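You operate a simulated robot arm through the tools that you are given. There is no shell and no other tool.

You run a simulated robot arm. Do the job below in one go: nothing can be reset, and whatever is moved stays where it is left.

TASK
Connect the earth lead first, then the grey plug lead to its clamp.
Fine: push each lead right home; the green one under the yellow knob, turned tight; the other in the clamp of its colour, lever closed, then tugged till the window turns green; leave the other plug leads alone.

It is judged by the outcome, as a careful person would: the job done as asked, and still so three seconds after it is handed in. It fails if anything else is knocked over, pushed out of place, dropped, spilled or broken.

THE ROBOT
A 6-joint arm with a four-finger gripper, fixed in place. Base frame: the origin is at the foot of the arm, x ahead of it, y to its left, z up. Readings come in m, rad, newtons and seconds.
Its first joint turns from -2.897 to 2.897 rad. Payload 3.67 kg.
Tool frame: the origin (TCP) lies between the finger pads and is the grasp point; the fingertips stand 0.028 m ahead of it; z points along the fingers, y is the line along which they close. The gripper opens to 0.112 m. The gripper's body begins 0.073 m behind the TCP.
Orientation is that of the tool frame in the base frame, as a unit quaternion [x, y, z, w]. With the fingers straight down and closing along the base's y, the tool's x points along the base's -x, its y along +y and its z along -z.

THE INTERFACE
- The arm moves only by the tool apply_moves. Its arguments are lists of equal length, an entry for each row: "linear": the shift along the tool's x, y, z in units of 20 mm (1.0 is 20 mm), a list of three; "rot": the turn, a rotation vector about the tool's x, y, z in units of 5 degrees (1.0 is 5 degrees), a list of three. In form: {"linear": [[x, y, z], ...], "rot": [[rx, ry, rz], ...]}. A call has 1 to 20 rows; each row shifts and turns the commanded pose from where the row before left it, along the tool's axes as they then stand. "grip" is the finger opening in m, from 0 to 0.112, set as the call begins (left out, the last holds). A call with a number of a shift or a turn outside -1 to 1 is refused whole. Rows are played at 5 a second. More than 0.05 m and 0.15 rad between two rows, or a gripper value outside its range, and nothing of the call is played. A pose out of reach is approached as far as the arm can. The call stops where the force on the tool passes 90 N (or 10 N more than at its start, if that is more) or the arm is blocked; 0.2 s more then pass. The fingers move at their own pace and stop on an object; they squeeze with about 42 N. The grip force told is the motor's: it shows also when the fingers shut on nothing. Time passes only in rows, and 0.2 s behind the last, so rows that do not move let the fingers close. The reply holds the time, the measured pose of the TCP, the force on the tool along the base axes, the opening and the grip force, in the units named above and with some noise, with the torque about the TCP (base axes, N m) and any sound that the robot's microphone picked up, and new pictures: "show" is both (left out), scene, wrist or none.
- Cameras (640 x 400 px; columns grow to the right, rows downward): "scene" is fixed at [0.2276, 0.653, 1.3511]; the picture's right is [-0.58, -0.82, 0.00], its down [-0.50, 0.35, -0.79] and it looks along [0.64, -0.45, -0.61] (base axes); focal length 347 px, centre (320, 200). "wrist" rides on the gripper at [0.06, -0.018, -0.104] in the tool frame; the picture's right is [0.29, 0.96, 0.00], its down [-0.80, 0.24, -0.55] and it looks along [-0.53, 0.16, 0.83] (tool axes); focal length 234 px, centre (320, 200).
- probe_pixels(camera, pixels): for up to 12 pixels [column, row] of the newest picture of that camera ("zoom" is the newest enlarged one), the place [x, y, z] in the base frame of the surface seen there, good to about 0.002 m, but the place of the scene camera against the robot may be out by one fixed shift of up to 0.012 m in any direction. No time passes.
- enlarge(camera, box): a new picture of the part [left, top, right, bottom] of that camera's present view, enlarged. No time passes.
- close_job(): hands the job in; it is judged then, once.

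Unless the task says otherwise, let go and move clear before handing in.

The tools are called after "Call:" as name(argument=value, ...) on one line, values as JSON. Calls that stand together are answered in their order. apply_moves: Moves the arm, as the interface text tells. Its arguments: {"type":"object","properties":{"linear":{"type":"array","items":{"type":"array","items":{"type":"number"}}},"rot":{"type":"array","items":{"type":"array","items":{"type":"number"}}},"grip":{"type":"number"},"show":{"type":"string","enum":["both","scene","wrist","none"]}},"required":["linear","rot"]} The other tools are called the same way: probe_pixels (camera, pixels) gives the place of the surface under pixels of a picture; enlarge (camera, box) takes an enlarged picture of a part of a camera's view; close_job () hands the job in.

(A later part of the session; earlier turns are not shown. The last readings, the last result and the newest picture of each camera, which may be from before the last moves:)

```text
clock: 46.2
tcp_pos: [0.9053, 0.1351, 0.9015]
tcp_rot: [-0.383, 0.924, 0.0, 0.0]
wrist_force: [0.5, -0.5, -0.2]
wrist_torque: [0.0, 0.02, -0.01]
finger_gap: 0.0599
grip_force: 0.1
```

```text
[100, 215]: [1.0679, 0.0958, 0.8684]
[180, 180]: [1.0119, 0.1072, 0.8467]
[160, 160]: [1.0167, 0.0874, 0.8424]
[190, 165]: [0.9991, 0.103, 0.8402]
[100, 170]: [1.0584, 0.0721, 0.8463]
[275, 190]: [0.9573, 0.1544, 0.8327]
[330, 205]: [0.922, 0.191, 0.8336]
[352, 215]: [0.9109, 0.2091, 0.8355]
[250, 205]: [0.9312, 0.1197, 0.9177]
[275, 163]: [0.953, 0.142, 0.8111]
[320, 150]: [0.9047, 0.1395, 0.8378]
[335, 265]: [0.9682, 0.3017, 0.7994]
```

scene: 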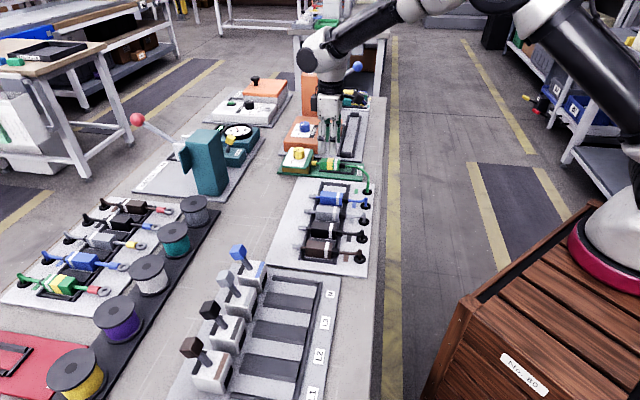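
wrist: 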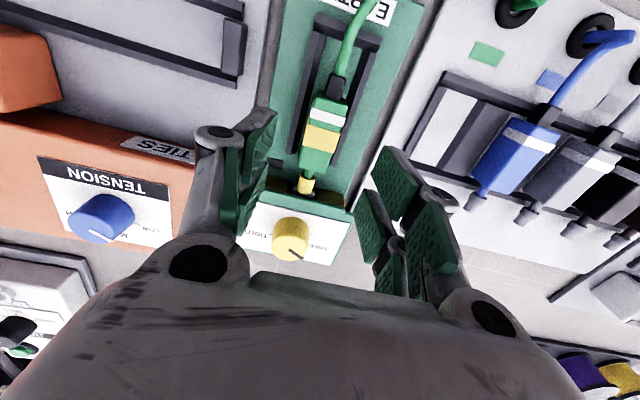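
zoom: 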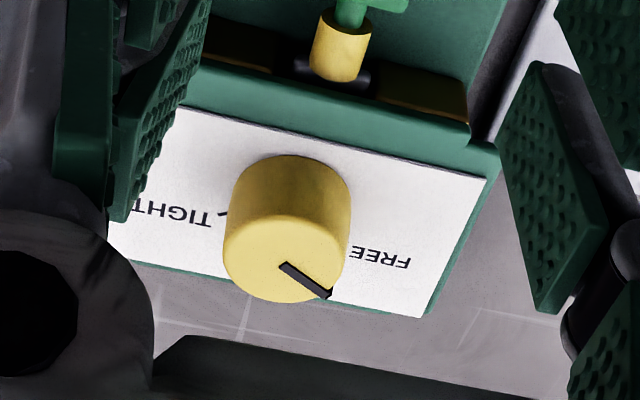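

The knob centre is at about (0.966, 0.195) with its top at z≈0.8625, right at the edge of reach. I'll check the tall orange post nearby, then move above the knob to test reach.

Call:
probe_pixels(camera="scene", pixels=[[311, 75], [311, 110], [303, 95], [357, 67], [340, 75], [322, 85], [296, 130], [320, 128]])

Call:
apply_moves(linear=[[-0.7, 0, 0], [-0.7, 0, 0], [-0.7, 0, 0], [-0.7, -0.05, 0], [-0.7, -0.05, 0], [0, 0, 0]], rot=[[0, 0, 0], [0, 0, 0], [0, 0, 0], [0, 0, 0], [0, 0, 0], [0, 0, 0]], show="both")

```text
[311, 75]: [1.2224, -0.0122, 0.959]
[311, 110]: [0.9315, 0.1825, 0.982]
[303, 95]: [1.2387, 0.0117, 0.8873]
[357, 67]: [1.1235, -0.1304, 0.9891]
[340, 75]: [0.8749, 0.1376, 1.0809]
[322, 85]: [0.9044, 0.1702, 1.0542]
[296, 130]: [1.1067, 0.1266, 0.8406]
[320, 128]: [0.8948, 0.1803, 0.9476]
```

```text
clock: 47.6
tcp_pos: [0.9534, 0.1836, 0.9033]
tcp_rot: [-0.383, 0.924, 0.001, 0.0]
wrist_force: [-0.5, 0.6, -0.1]
wrist_torque: [0.02, 0.02, -0.03]
finger_gap: 0.0599
grip_force: 0.1
```

scene: 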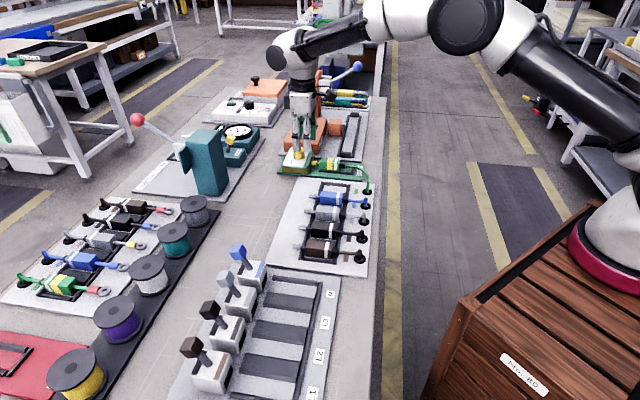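
wrist: 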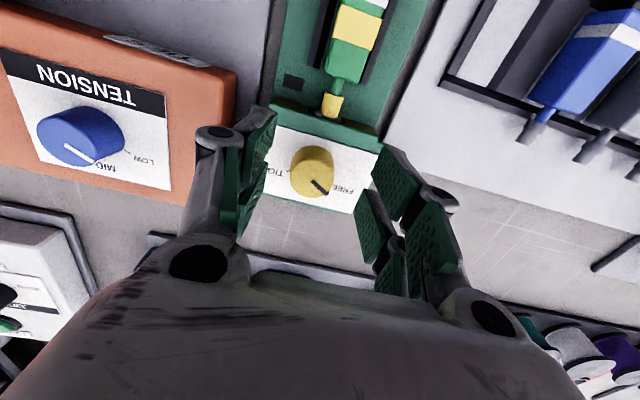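

Reach is fine so far. I'll zoom in to fix the knob's centre and the pointer and tick angles from this close view.

Call:
enlarge(camera="wrist", box=[255, 90, 395, 220])

Call:
probe_pixels(camera="zoom", pixels=[[270, 160], [270, 220], [275, 135], [215, 240], [325, 245], [270, 285], [262, 255], [235, 285], [310, 275], [300, 262], [100, 180], [500, 280]])

```text
3.08 times, centred on (325, 155) of wrist
```

zoom: 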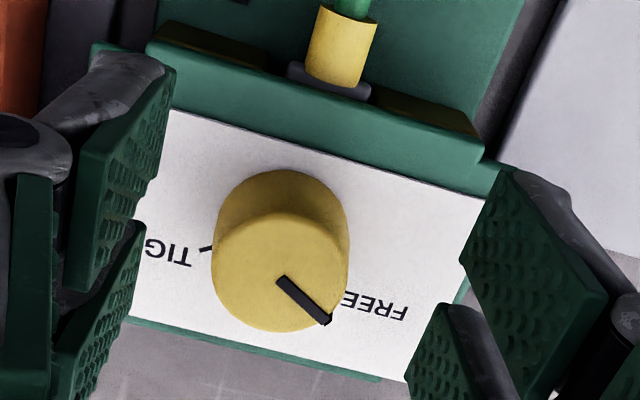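

```text
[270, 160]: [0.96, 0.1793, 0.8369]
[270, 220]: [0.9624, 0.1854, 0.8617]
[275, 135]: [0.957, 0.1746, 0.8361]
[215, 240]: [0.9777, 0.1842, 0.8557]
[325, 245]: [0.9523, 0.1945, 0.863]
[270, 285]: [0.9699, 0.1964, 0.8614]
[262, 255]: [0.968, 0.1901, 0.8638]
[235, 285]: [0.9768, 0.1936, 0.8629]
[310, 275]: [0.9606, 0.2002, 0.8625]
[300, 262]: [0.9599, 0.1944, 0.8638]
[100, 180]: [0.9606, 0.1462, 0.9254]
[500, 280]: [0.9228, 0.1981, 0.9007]
```

The knob's centre works out to (0.9663, 0.1952). I'll move the last 17 mm over it, then descend to TCP z≈0.872.

Call:
apply_moves(linear=[[-0.45, 0, 0], [-0.415, 0, 0], [0, 0, 0.5], [0, 0, 0.5], [0, 0, 0.55], [0, 0, 0]], rot=[[0, 0, 0], [0, 0, 0], [0, 0, 0], [0, 0, 0], [0, 0, 0], [0, 0, 0]], show="both")

Call:
enlarge(camera="wrist", box=[230, 90, 430, 280])

Call:
enlarge(camera="scene", box=[265, 120, 345, 180])

```text
clock: 49.0
tcp_pos: [0.967, 0.1962, 0.8729]
tcp_rot: [-0.383, 0.924, 0.0, 0.001]
wrist_force: [0.6, -0.5, -0.3]
wrist_torque: [-0.02, 0.0, 0.01]
finger_gap: 0.0602
grip_force: 0.0
```

scene: 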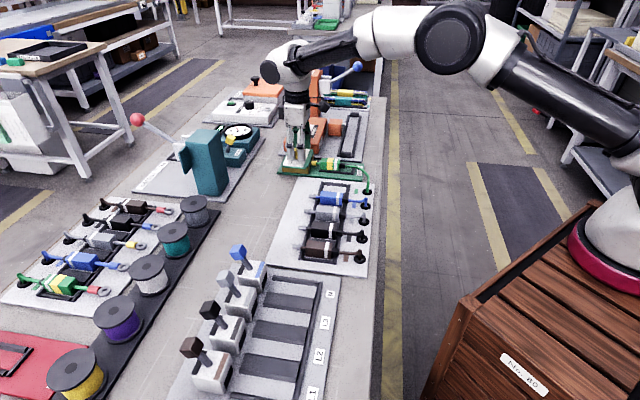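
wrist: 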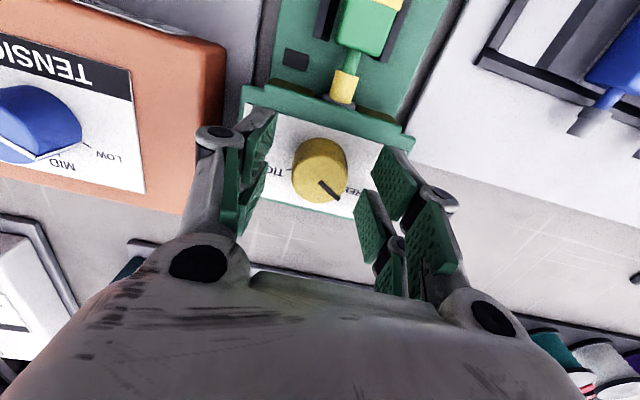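

```text
2.11 times, centred on (330, 185) of wrist
```

zoom: 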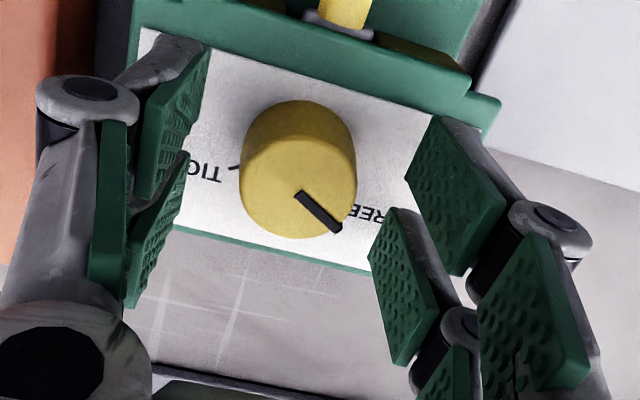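

```text
6.67 times, centred on (305, 150) of scene
```

zoom: 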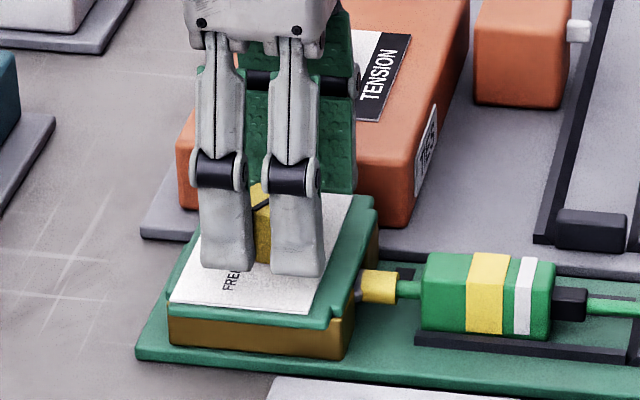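

The open fingers straddle the knob evenly at z 0.873. I'll close on it.

Call:
apply_moves(linear=[[0, 0, 0.05], [0, 0, 0], [0, 0, 0], [0, 0, 0]], rot=[[0, 0, 0], [0, 0, 0], [0, 0, 0], [0, 0, 0]], grip=0.0, show="wrist")

```text
clock: 50.0
tcp_pos: [0.9673, 0.1963, 0.8715]
tcp_rot: [-0.382, 0.924, 0.002, 0.001]
wrist_force: [4.9, -1.9, 3.1]
wrist_torque: [-0.22, -0.06, -0.05]
finger_gap: 0.0315
grip_force: 45.2
```

wrist: 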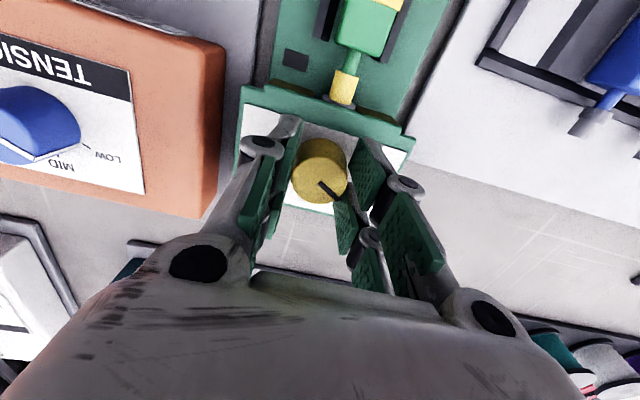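

The grip holds the knob at a 31.5 mm gap with small side force. I'll turn clockwise (positive tool z) by 50° and check.

Call:
apply_moves(linear=[[0, 0, 0], [0, 0, 0], [0, 0, 0], [0, 0, 0], [0, 0, 0], [0, 0, 0], [0, 0, 0], [0, 0, 0], [0, 0, 0], [0, 0, 0], [0, 0, 0]], rot=[[0, 0, 1], [0, 0, 1], [0, 0, 1], [0, 0, 1], [0, 0, 1], [0, 0, 1], [0, 0, 1], [0, 0, 1], [0, 0, 1], [0, 0, 1], [0, 0, 0]], show="both")

Call:
enlarge(camera="wrist", box=[230, 90, 430, 280])

Call:
enlarge(camera="scene", box=[265, 120, 345, 180])

```text
clock: 52.4
tcp_pos: [0.9666, 0.1969, 0.8721]
tcp_rot: [0.044, 0.999, 0.001, 0.001]
wrist_force: [19.3, 22.7, 10.1]
wrist_torque: [0.45, -0.63, 0.0]
finger_gap: 0.0316
grip_force: 45.1
```

scene: 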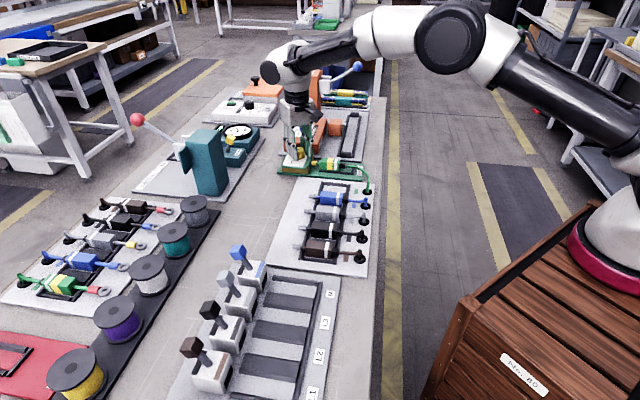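
wrist: 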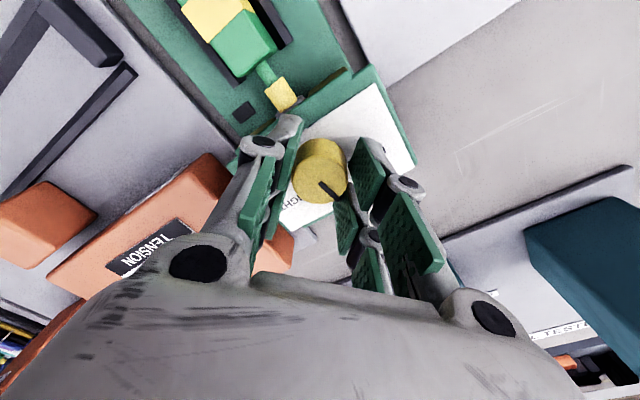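

```text
2.11 times, centred on (330, 185) of wrist
```

zoom: 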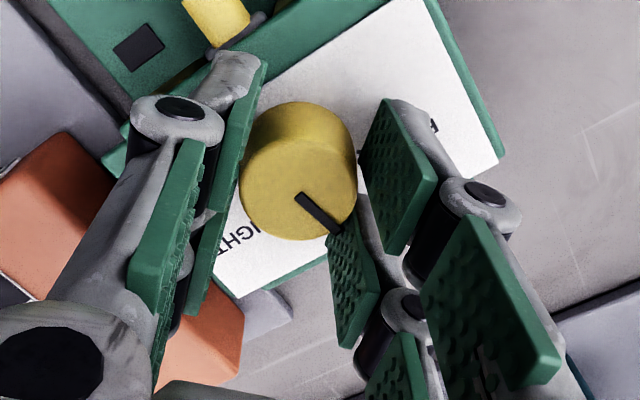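

```text
6.67 times, centred on (305, 150) of scene
```

zoom: 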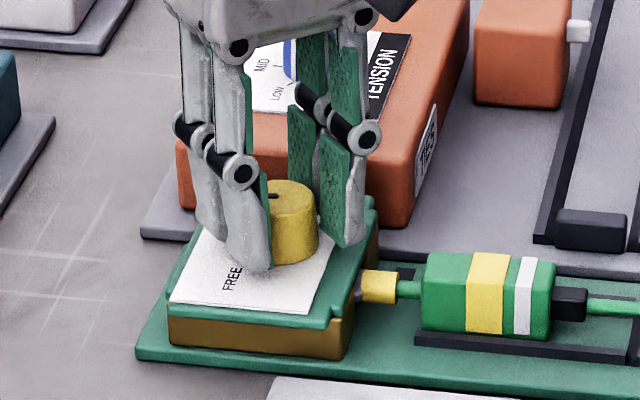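

The knob turned together with the gripper, and the lateral force of about 30 N points along +d, so I'll nudge 1.5 mm that way. Then I'll keep turning by 50°.

Call:
apply_moves(linear=[[-0.048, 0.057, 0], [0, 0, 0], [0, 0, 0], [0, 0, 0], [0, 0, 0], [0, 0, 0], [0, 0, 0], [0, 0, 0], [0, 0, 0], [0, 0, 0], [0, 0, 0], [0, 0, 0]], rot=[[0, 0, 0], [0, 0, 1], [0, 0, 1], [0, 0, 1], [0, 0, 1], [0, 0, 1], [0, 0, 1], [0, 0, 1], [0, 0, 1], [0, 0, 1], [0, 0, 1], [0, 0, 0]], show="both")

Call:
enlarge(camera="wrist", box=[230, 90, 430, 280])

Call:
enlarge(camera="scene", box=[265, 120, 345, 180])

```text
clock: 55.0
tcp_pos: [0.9677, 0.1985, 0.8724]
tcp_rot: [0.461, 0.887, 0.0, 0.0]
wrist_force: [-7.9, 19.5, 6.3]
wrist_torque: [0.37, 0.18, 0.0]
finger_gap: 0.031
grip_force: 44.7
```

scene: 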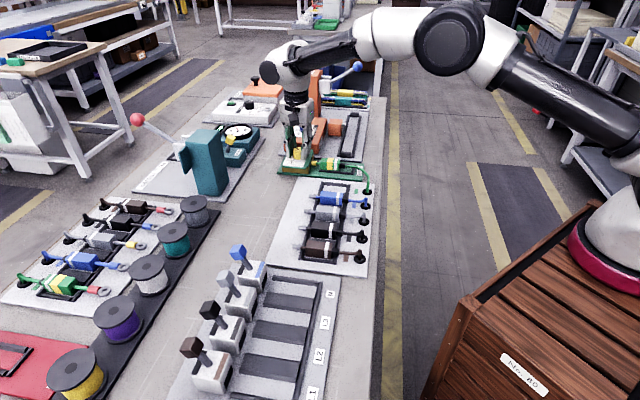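
wrist: 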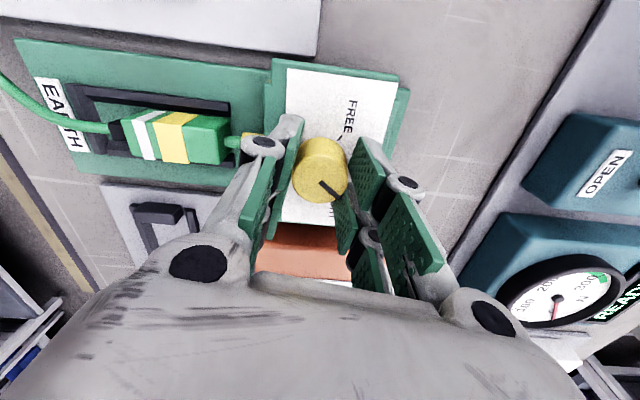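

```text
2.11 times, centred on (330, 185) of wrist
```

zoom: 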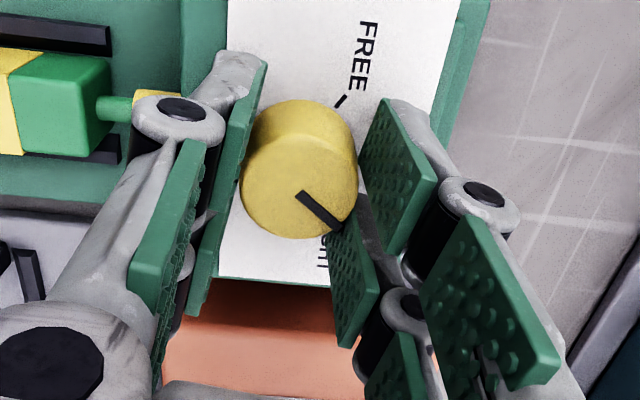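

```text
6.67 times, centred on (305, 150) of scene
```

zoom: 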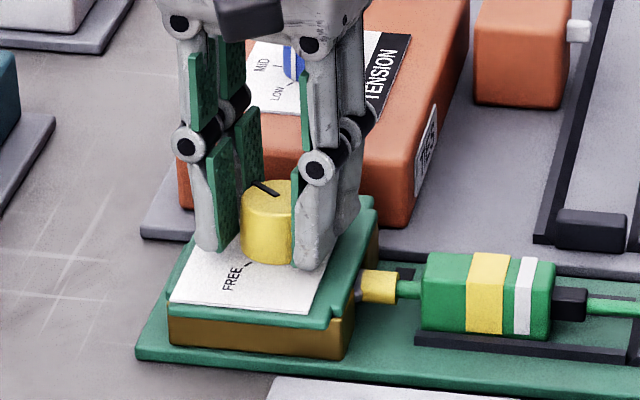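

About 100° has been turned with no resisting torque so far. I'll nudge 1 mm to relieve side force and continue another 30°, watching the torque.

Call:
apply_moves(linear=[[0.05, -0.01, 0], [0, 0, 0], [0, 0, 0], [0, 0, 0], [0, 0, 0], [0, 0, 0], [0, 0, 0], [0, 0, 0]], rot=[[0, 0, 0], [0, 0, 1], [0, 0, 1], [0, 0, 1], [0, 0, 1], [0, 0, 1], [0, 0, 1], [0, 0, 0]], show="both")

Call:
enlarge(camera="wrist", box=[230, 90, 430, 280])

Call:
enlarge(camera="scene", box=[265, 120, 345, 180])

```text
clock: 56.8
tcp_pos: [0.9682, 0.1974, 0.8717]
tcp_rot: [0.676, 0.737, 0.0, 0.001]
wrist_force: [26.9, 17.5, 5.6]
wrist_torque: [0.2, -0.57, 0.71]
finger_gap: 0.0311
grip_force: 43.9
```

scene: 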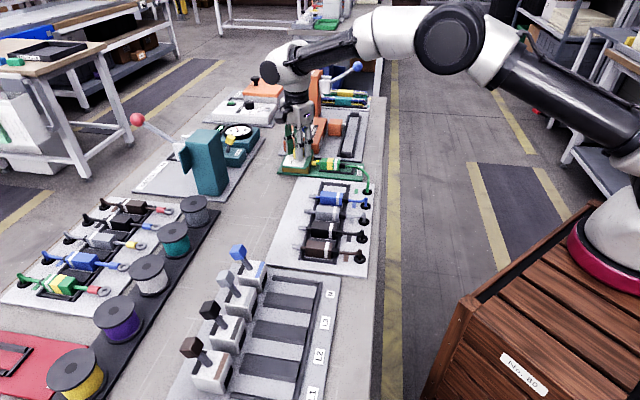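
wrist: 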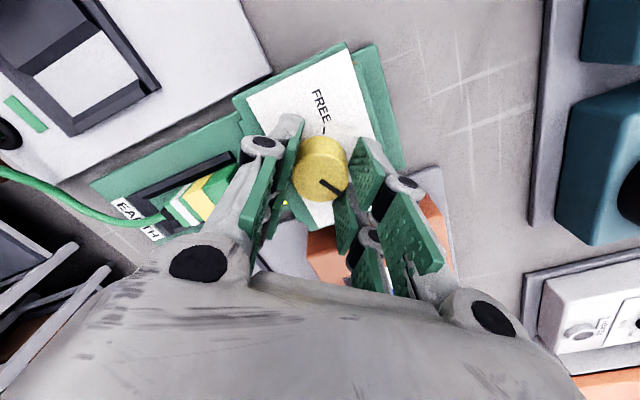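

```text
2.11 times, centred on (330, 185) of wrist
```

zoom: 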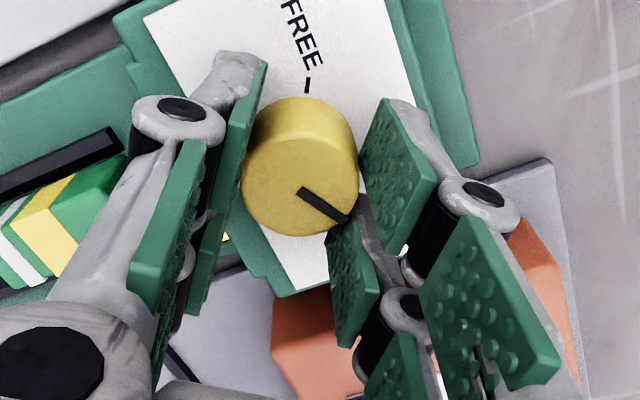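

```text
6.67 times, centred on (305, 150) of scene
```

zoom: 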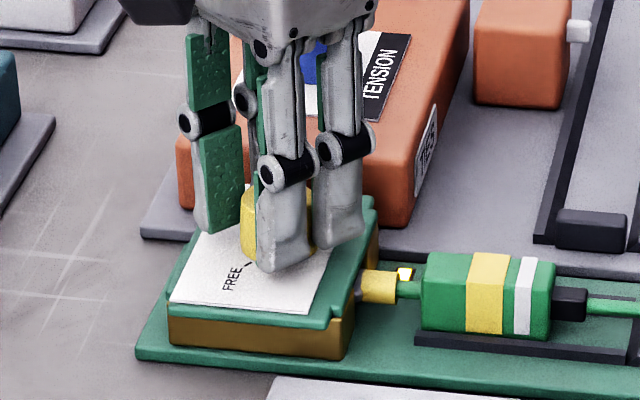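

The earth window at scene zoom (405,274) has turned yellow and a torque of 0.71 N·m now resists. I'll turn a further 10° and see whether it goes green.

Call:
apply_moves(linear=[[0, 0, 0], [0, 0, 0], [0, 0, 0]], rot=[[0, 0, 1], [0, 0, 1], [0, 0, 0]], show="both")

Call:
enlarge(camera="wrist", box=[230, 90, 430, 280])

Call:
enlarge(camera="scene", box=[280, 130, 345, 180])

```text
clock: 57.6
tcp_pos: [0.968, 0.1968, 0.8721]
tcp_rot: [0.737, 0.675, 0.002, 0.0]
wrist_force: [31.8, 11.7, 8.6]
wrist_torque: [0.15, -0.81, 0.67]
finger_gap: 0.0308
grip_force: 45.0
```

scene: 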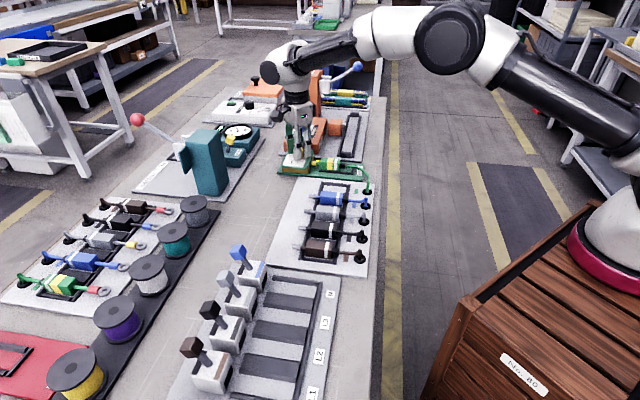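
wrist: 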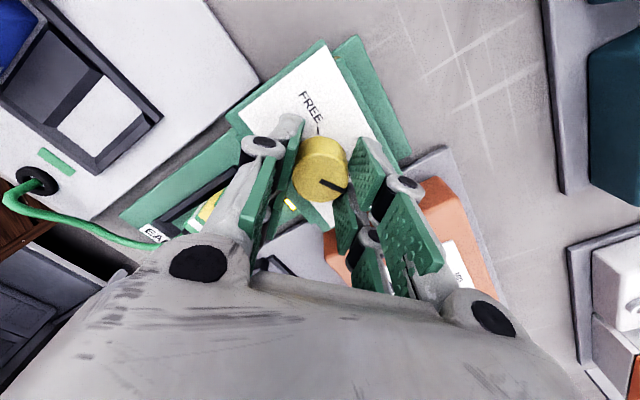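

```text
2.11 times, centred on (330, 185) of wrist
```

zoom: 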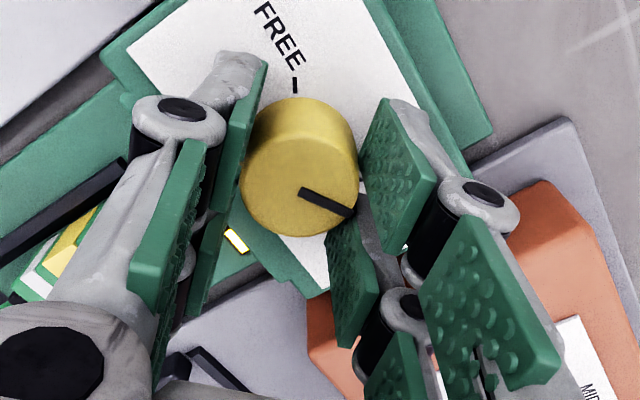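

```text
8.00 times, centred on (312, 155) of scene
```

zoom: 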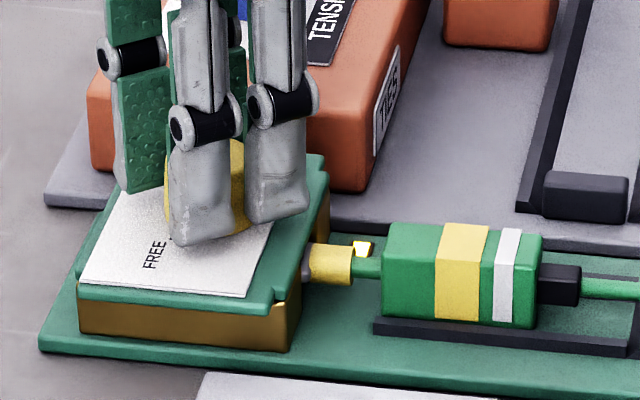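

The pointer has begun to slip slightly in the fingers at about 0.7 N·m, so the knob is at or near its tight stop, and the window is amber. I'll release and rise to read the pointer.

Call:
apply_moves(linear=[[0, 0, 0], [0, 0, 0], [0, 0, -0.5], [0, 0, -0.8], [0, 0, -0.8], [0, 0, 0]], rot=[[0, 0, 0], [0, 0, 0], [0, 0, 0], [0, 0, 0], [0, 0, 0], [0, 0, 0]], grip=0.06, show="both")

Call:
enlarge(camera="wrist", box=[230, 70, 430, 260])

Call:
enlarge(camera="scene", box=[280, 135, 345, 185])

```text
clock: 59.0
tcp_pos: [0.9667, 0.1973, 0.9122]
tcp_rot: [0.738, 0.675, 0.0, 0.0]
wrist_force: [0.7, -0.1, 0.2]
wrist_torque: [-0.03, -0.01, 0.02]
finger_gap: 0.0604
grip_force: 0.0
```

scene: 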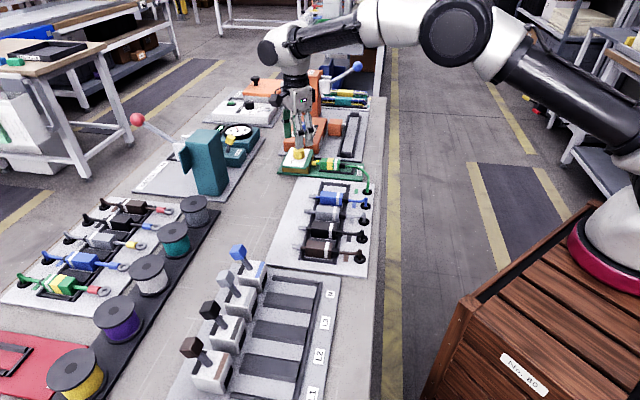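
wrist: 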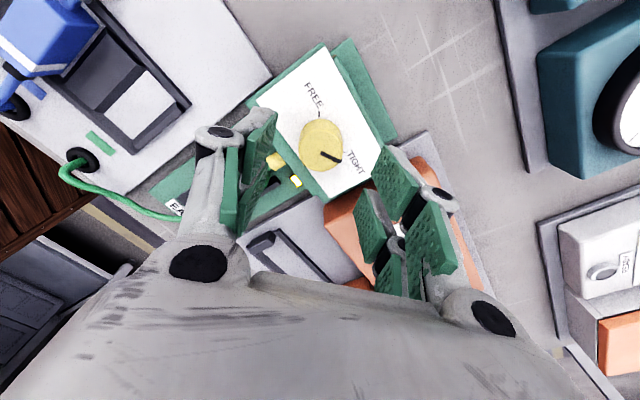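

```text
2.11 times, centred on (330, 165) of wrist
```

zoom: 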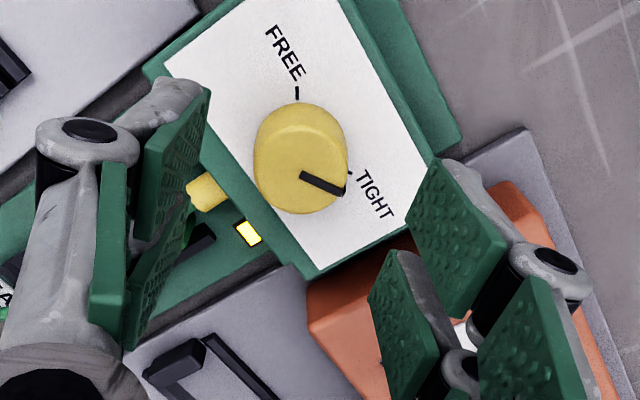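

```text
8.00 times, centred on (312, 160) of scene
```

zoom: 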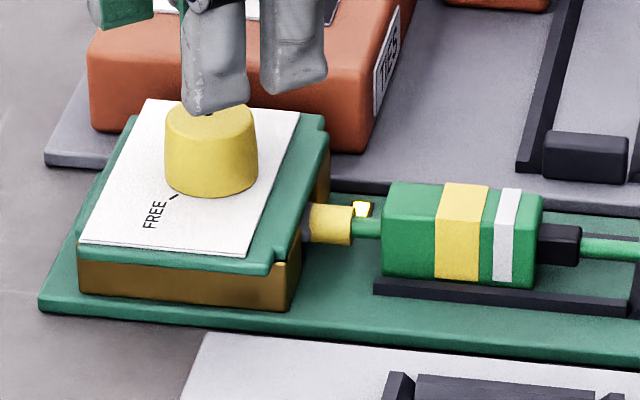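

The pointer at wrist zoom (330,185) is close to the TIGHT tick at (348,173), and the window glows amber. I'll probe pointer and ticks to measure the exact angle.

Call:
enlarge(camera="wrist", box=[285, 90, 365, 190])

Call:
probe_pixels(camera="wrist", pixels=[[319, 114], [344, 152], [322, 153], [341, 162], [337, 160], [327, 155], [321, 150], [310, 165], [326, 128], [297, 182], [280, 162], [305, 150]])

```text
4.00 times, centred on (325, 140) of wrist
```

zoom: 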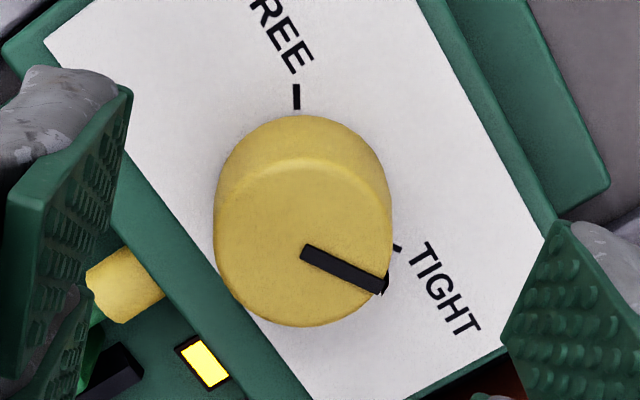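

```text
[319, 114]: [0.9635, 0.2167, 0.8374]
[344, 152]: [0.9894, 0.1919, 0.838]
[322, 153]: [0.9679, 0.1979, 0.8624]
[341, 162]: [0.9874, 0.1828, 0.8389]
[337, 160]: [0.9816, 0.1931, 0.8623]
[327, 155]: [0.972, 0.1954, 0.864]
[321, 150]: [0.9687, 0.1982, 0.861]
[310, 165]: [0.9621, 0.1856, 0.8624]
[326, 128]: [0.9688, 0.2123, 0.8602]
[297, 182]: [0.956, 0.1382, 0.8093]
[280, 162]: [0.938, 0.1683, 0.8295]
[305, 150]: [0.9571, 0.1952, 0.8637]
```

The ticks measure 97° for FREE and −8° for TIGHT, and the pointer is at about −8°, so the knob is tight against its stop. The window is amber, so I'll turn the wrist back and return over the lead to check the hold with a gentle tug.

Call:
apply_moves(linear=[[0, 0, -0.4], [0, 0, 0], [0, 0, 0], [0, 0, 0], [0, 0, 0], [0, 0, 0], [0, 0, 0], [0, 0, 0], [0, 0, 0], [0, 0, 0], [0, 0, 0], [0, 0, 0], [0, 0, 0], [0, 0, 0], [0, 0, 0], [0, 0, 0], [0, 0, 0], [0, 0, 0], [0, 0, 0], [0, 0, 0]], rot=[[0, 0, -1], [0, 0, -1], [0, 0, -1], [0, 0, -1], [0, 0, -1], [0, 0, -1], [0, 0, -1], [0, 0, -1], [0, 0, -1], [0, 0, -1], [0, 0, -1], [0, 0, -1], [0, 0, -1], [0, 0, -1], [0, 0, -1], [0, 0, -1], [0, 0, -1], [0, 0, -1], [0, 0, -1], [0, 0, -1]], show="none")

Call:
apply_moves(linear=[[0, 0, 0], [0, 0, 0], [0, 0, 0], [0, 0, 0], [0, 0, 0], [0, 0, 0], [0, 0, 0], [0, 0, 0], [0.94, 0, 0], [0.94, 0, 0], [0.94, 0, 0], [0.94, 0, 0], [0.94, 0, 0], [0, 0, 0]], rot=[[0, 0, -1], [0, 0, -1], [0, 0, -1], [0, 0, -1], [0, 0, -1], [0, 0, -1], [0, 0, -1], [0, 0, -1], [0, 0, 0], [0, 0, 0], [0, 0, 0], [0, 0, 0], [0, 0, 0], [0, 0, 0]], grip=0.05, show="both")

Call:
enlarge(camera="wrist", box=[230, 80, 400, 260])

Call:
enlarge(camera="scene", box=[280, 135, 345, 185])

```text
clock: 63.2
tcp_pos: [0.9678, 0.1973, 0.9207]
tcp_rot: [-0.044, 0.999, 0.0, 0.0]
wrist_force: [0.2, 0.0, 0.1]
wrist_torque: [0.01, 0.04, -0.01]
finger_gap: 0.06
grip_force: 0.0
```

```text
clock: 66.2
tcp_pos: [0.9003, 0.1312, 0.9203]
tcp_rot: [-0.382, 0.924, 0.0, -0.001]
wrist_force: [1.2, 0.0, 0.0]
wrist_torque: [-0.01, 0.01, -0.01]
finger_gap: 0.0499
grip_force: 0.1
```

scene: 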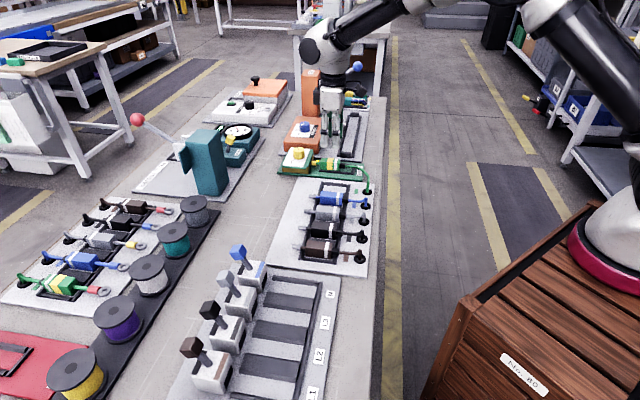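
wrist: 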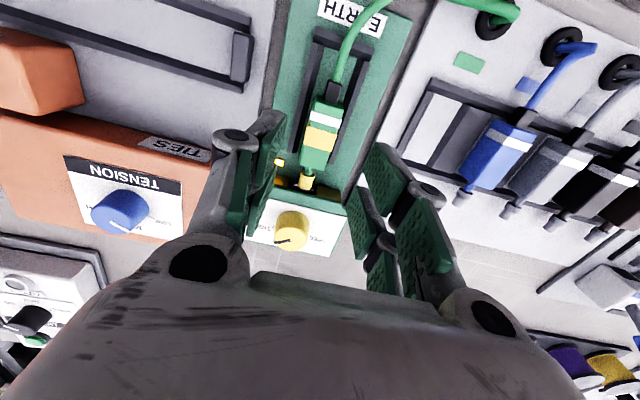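

```text
2.22 times, centred on (315, 170) of wrist
```

zoom: 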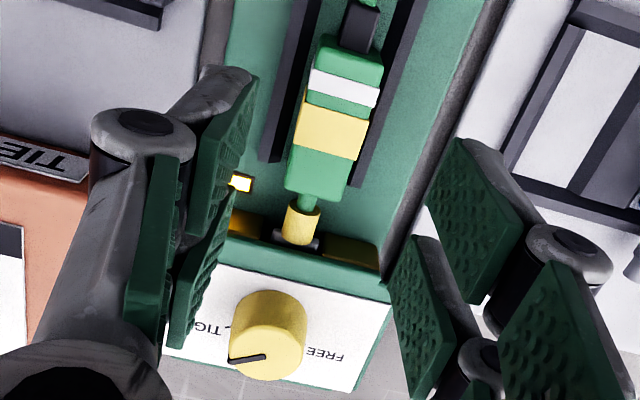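

```text
8.00 times, centred on (312, 160) of scene
```

zoom: 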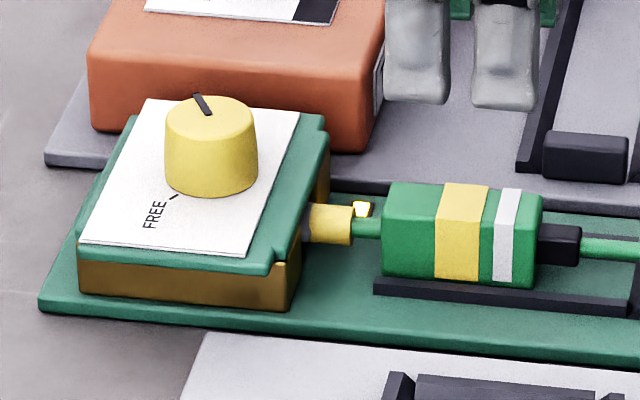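

The pointer rests at TIGHT and the window remains amber. I'll descend onto the green body, grip, and pull back 1.5 mm gently.

Call:
apply_moves(linear=[[0, 0, 0.75], [0, 0, 0.75], [0, 0, 0.75], [0, 0, 0.75], [0, 0, 0.65], [0, 0, 0]], rot=[[0, 0, 0], [0, 0, 0], [0, 0, 0], [0, 0, 0], [0, 0, 0], [0, 0, 0]], grip=0.05, show="none")

Call:
apply_moves(linear=[[0, 0, 0], [0, 0, 0], [0, 0, 0], [0.04, 0, 0], [0.04, 0, 0], [0, 0, 0]], rot=[[0, 0, 0], [0, 0, 0], [0, 0, 0], [0, 0, 0], [0, 0, 0], [0, 0, 0]], grip=0.0, show="both")

Call:
enlarge(camera="scene", box=[295, 140, 345, 180])

```text
clock: 67.6
tcp_pos: [0.9001, 0.1309, 0.847]
tcp_rot: [-0.382, 0.924, 0.0, 0.0]
wrist_force: [-0.4, -0.5, -0.4]
wrist_torque: [-0.02, 0.02, 0.01]
finger_gap: 0.0499
grip_force: 0.0
```

```text
clock: 69.0
tcp_pos: [0.9003, 0.1319, 0.8478]
tcp_rot: [-0.384, 0.923, 0.0, 0.001]
wrist_force: [10.4, 18.5, -9.7]
wrist_torque: [0.71, -0.44, 0.04]
finger_gap: 0.0233
grip_force: 42.1
```

scene: 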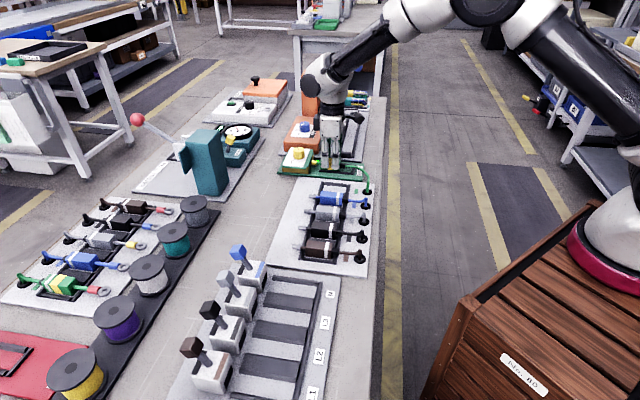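
wrist: 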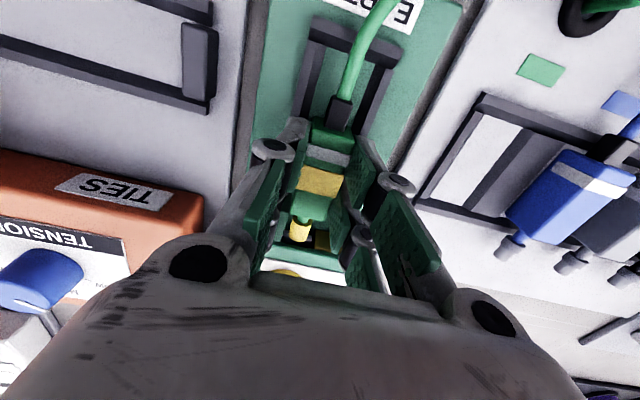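

```text
10.00 times, centred on (320, 160) of scene
```

zoom: 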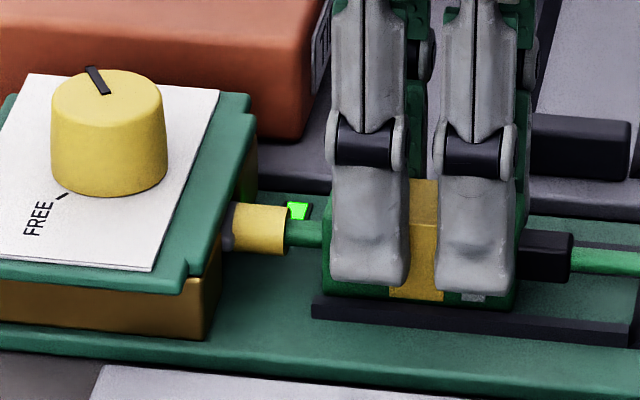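

The window at zoom (298,210) has turned green under a 21 N tug, and the lead held, so the earth connection is proven. I'll ease off, release, rise, and go over the grey lead.

Call:
apply_moves(linear=[[-0.07, 0, 0], [0, 0, 0]], rot=[[0, 0, 0], [0, 0, 0]], show="none")

Call:
apply_moves(linear=[[0, 0, 0], [0, 0, 0], [0, 0, -0.5], [0, 0, -0.9], [0, 0, -0.9], [0, 0, -0.9], [0, 0, -0.9], [0, 0, -0.9], [0, 0, 0]], rot=[[0, 0, 0], [0, 0, 0], [0, 0, 0], [0, 0, 0], [0, 0, 0], [0, 0, 0], [0, 0, 0], [0, 0, 0], [0, 0, 0]], grip=0.05, show="none")

Call:
apply_moves(linear=[[0.3, 0.9, 0], [0.3, 0.9, 0], [0.3, 0.9, 0], [0.3, 0.9, 0], [0.3, 0.9, 0], [0.3, 0.9, 0], [0.3, 0.9, 0], [0.3, 0.9, 0], [0.3, 0.9, 0], [0.3, 0.9, 0], [0, 0.9, 0], [0, 0.9, 0], [0, 0.5, 0], [0, 0, 0]], rot=[[0, 0, 0], [0, 0, 0], [0, 0, 0], [0, 0, 0], [0, 0, 0], [0, 0, 0], [0, 0, 0], [0, 0, 0], [0, 0, 0], [0, 0, 0], [0, 0, 0], [0, 0, 0], [0, 0, 0], [0, 0, 0]], show="both")

Call:
enlarge(camera="scene", box=[280, 140, 360, 190])

```text
clock: 69.6
tcp_pos: [0.9005, 0.1311, 0.8476]
tcp_rot: [-0.383, 0.924, 0.001, 0.0]
wrist_force: [-2.7, 15.3, -3.7]
wrist_torque: [0.53, 0.07, 0.0]
finger_gap: 0.0231
grip_force: 41.6
```

```text
clock: 71.6
tcp_pos: [0.9006, 0.1331, 0.9479]
tcp_rot: [-0.383, 0.924, 0.0, 0.001]
wrist_force: [-0.8, 0.3, 0.4]
wrist_torque: [-0.01, -0.01, -0.03]
finger_gap: 0.0503
grip_force: 0.1
```

```text
clock: 74.6
tcp_pos: [0.6984, 0.2497, 0.9496]
tcp_rot: [-0.382, 0.924, 0.001, 0.0]
wrist_force: [0.3, 0.7, 0.1]
wrist_torque: [-0.03, -0.03, 0.03]
finger_gap: 0.05
grip_force: 0.0
```

scene: 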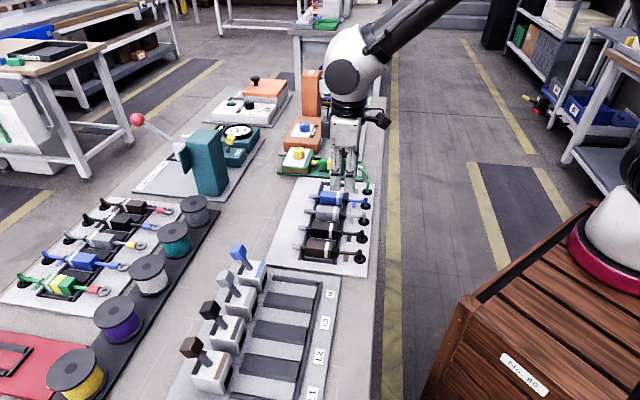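
wrist: 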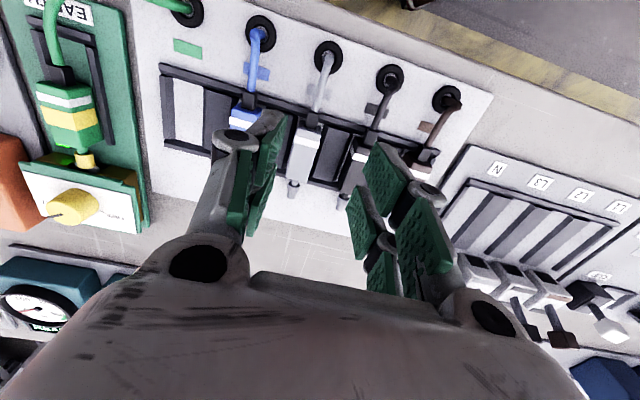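

```text
8.00 times, centred on (320, 165) of scene
```

zoom: 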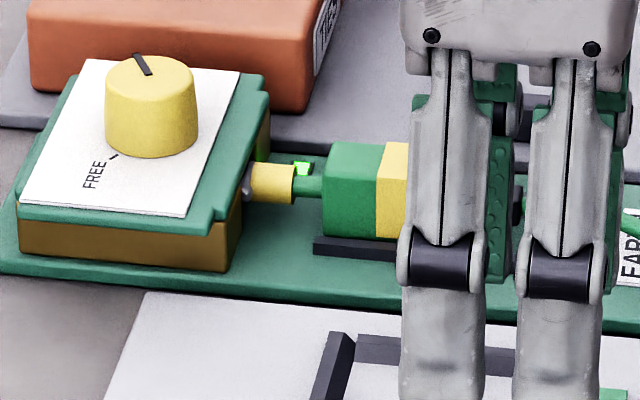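

The earth window stays green. The grey lead is at wrist pixel (305,150) below the fingers; I'll probe its axis and body ends.

Call:
enlarge(camera="wrist", box=[220, 40, 420, 210])

Call:
probe_pixels(camera="wrist", pixels=[[303, 150], [300, 168], [309, 130], [295, 185], [291, 195], [315, 118], [320, 90], [285, 150], [325, 150], [350, 155], [345, 185], [308, 137]])

```text
2.35 times, centred on (320, 125) of wrist
```

zoom: 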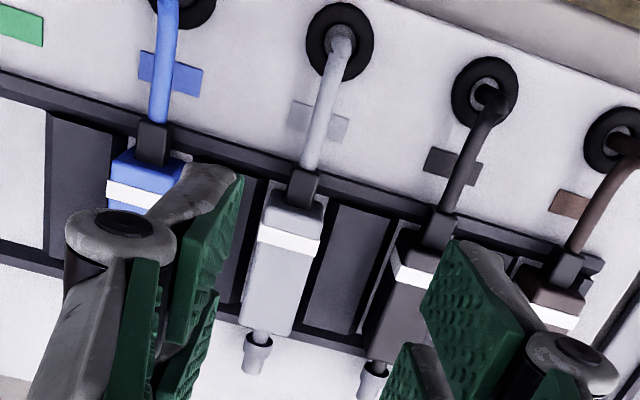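

```text
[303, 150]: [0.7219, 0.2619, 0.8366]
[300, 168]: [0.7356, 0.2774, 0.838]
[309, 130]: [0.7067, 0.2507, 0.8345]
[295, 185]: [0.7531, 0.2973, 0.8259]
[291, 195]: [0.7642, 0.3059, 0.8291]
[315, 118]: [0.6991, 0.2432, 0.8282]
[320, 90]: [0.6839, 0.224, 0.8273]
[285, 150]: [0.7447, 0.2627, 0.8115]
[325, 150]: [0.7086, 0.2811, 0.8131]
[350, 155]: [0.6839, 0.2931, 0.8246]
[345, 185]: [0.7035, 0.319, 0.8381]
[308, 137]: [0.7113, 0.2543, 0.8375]
```

The grey lead's axis is at n≈−0.3235. Before picking it up I'll move over the clamp panel with the hand empty to study the grey clamp and its lane.

Call:
apply_moves(linear=[[0, 0.91, 0], [0, 0.91, 0], [0, 0.91, 0], [0, 0.91, 0], [0, 0.91, 0], [0, 0.91, 0], [0, 0.91, 0], [0, 0.91, 0], [0, 0.91, 0], [0, 0.91, 0], [0, 0.91, 0], [0, 0.91, 0], [0, 0, 0]], rot=[[0, 0, 0], [0, 0, 0], [0, 0, 0], [0, 0, 0], [0, 0, 0], [0, 0, 0], [0, 0, 0], [0, 0, 0], [0, 0, 0], [0, 0, 0], [0, 0, 0], [0, 0, 0], [0, 0, 0]], grip=0.1, show="both")

Call:
enlarge(camera="wrist", box=[200, 40, 460, 260])

```text
clock: 77.4
tcp_pos: [0.5442, 0.4011, 0.9478]
tcp_rot: [-0.383, 0.924, 0.0, -0.001]
wrist_force: [-0.4, -0.7, 0.3]
wrist_torque: [-0.03, -0.02, -0.01]
finger_gap: 0.0999
grip_force: 0.0
```

scene: 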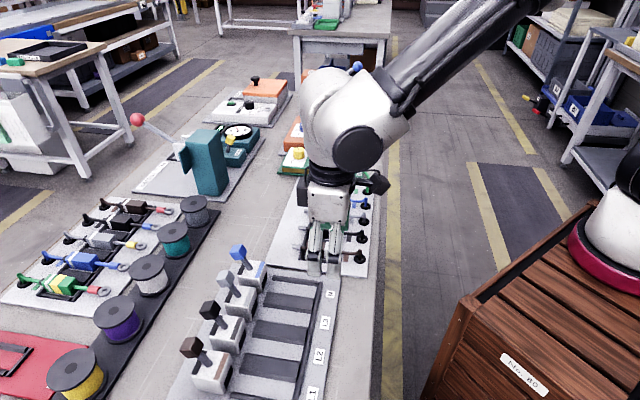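
wrist: 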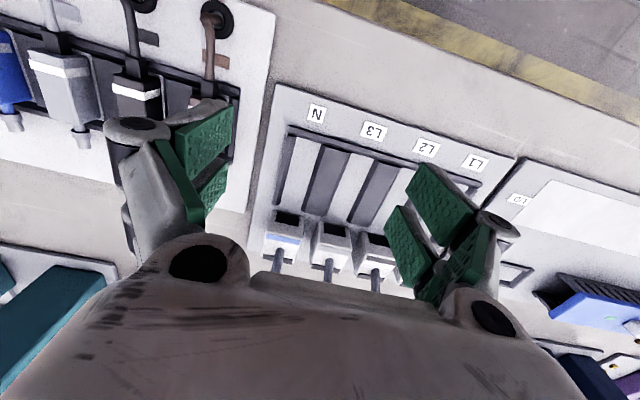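

```text
1.82 times, centred on (330, 150) of wrist
```

zoom: 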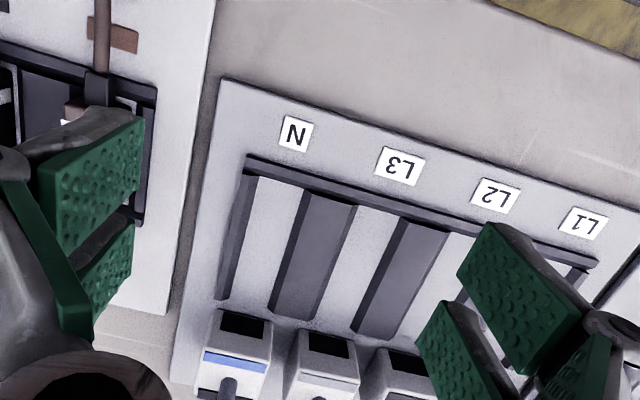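

The lanes are the light strips between dark dividers, and the clamps' dark mouths are at wrist (290,217), (330,228) and (375,240). I'll probe the L3 lane and clamp.

Call:
probe_pixels(camera="wrist", pixels=[[346, 190], [325, 175], [372, 190], [318, 205], [350, 222], [332, 228], [330, 240], [320, 226], [345, 232], [330, 248], [370, 155], [358, 170]])

Call:
enlarge(camera="wrist", box=[250, 150, 410, 290])

```text
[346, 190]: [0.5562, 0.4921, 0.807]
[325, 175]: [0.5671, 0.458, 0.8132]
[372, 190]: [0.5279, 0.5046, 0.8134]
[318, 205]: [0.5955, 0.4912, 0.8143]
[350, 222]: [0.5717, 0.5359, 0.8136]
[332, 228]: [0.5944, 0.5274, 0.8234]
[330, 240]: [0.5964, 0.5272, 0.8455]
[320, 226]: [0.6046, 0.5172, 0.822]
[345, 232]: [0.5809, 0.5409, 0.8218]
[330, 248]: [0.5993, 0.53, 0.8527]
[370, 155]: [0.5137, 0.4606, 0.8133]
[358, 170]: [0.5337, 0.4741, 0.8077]
```

```text
2.86 times, centred on (330, 220) of wrist
```

zoom: 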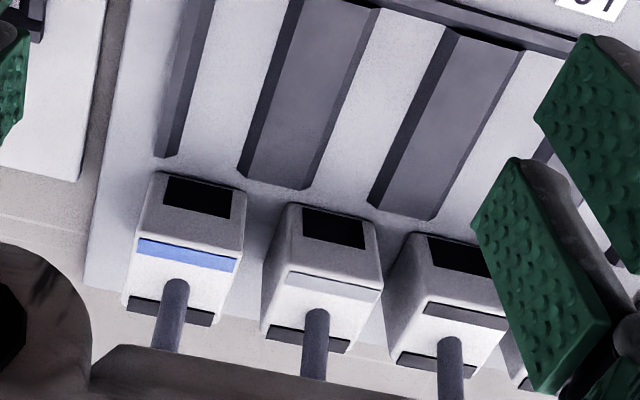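

The L3 clamp mouth is around s=0.793, n≈−0.046. I'll move closer and centre on it.

Call:
apply_moves(linear=[[-0.4, 0.7, 0.4], [-0.4, 0.7, 0.4], [-0.4, 0.7, 0.4], [-0.3, 0.6, 0.3], [0, 0, 0]], rot=[[0, 0, 0], [0, 0, 0], [0, 0, 0], [0, 0, 0], [0, 0, 0]], show="wrist")

Call:
enlarge(camera="wrist", box=[240, 60, 400, 260])

```text
clock: 78.6
tcp_pos: [0.5247, 0.4624, 0.9176]
tcp_rot: [-0.383, 0.924, 0.001, 0.001]
wrist_force: [0.0, -0.5, 0.0]
wrist_torque: [0.0, 0.01, -0.01]
finger_gap: 0.0999
grip_force: 0.0
```

wrist: 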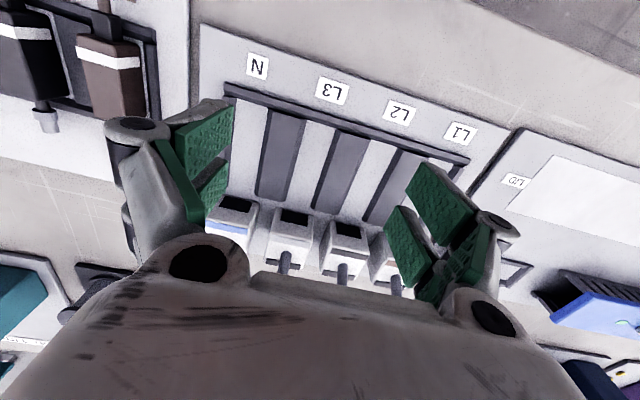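

```text
2.00 times, centred on (320, 160) of wrist
```

zoom: 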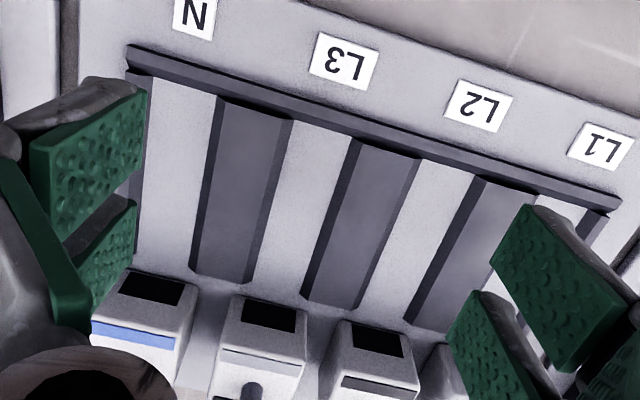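

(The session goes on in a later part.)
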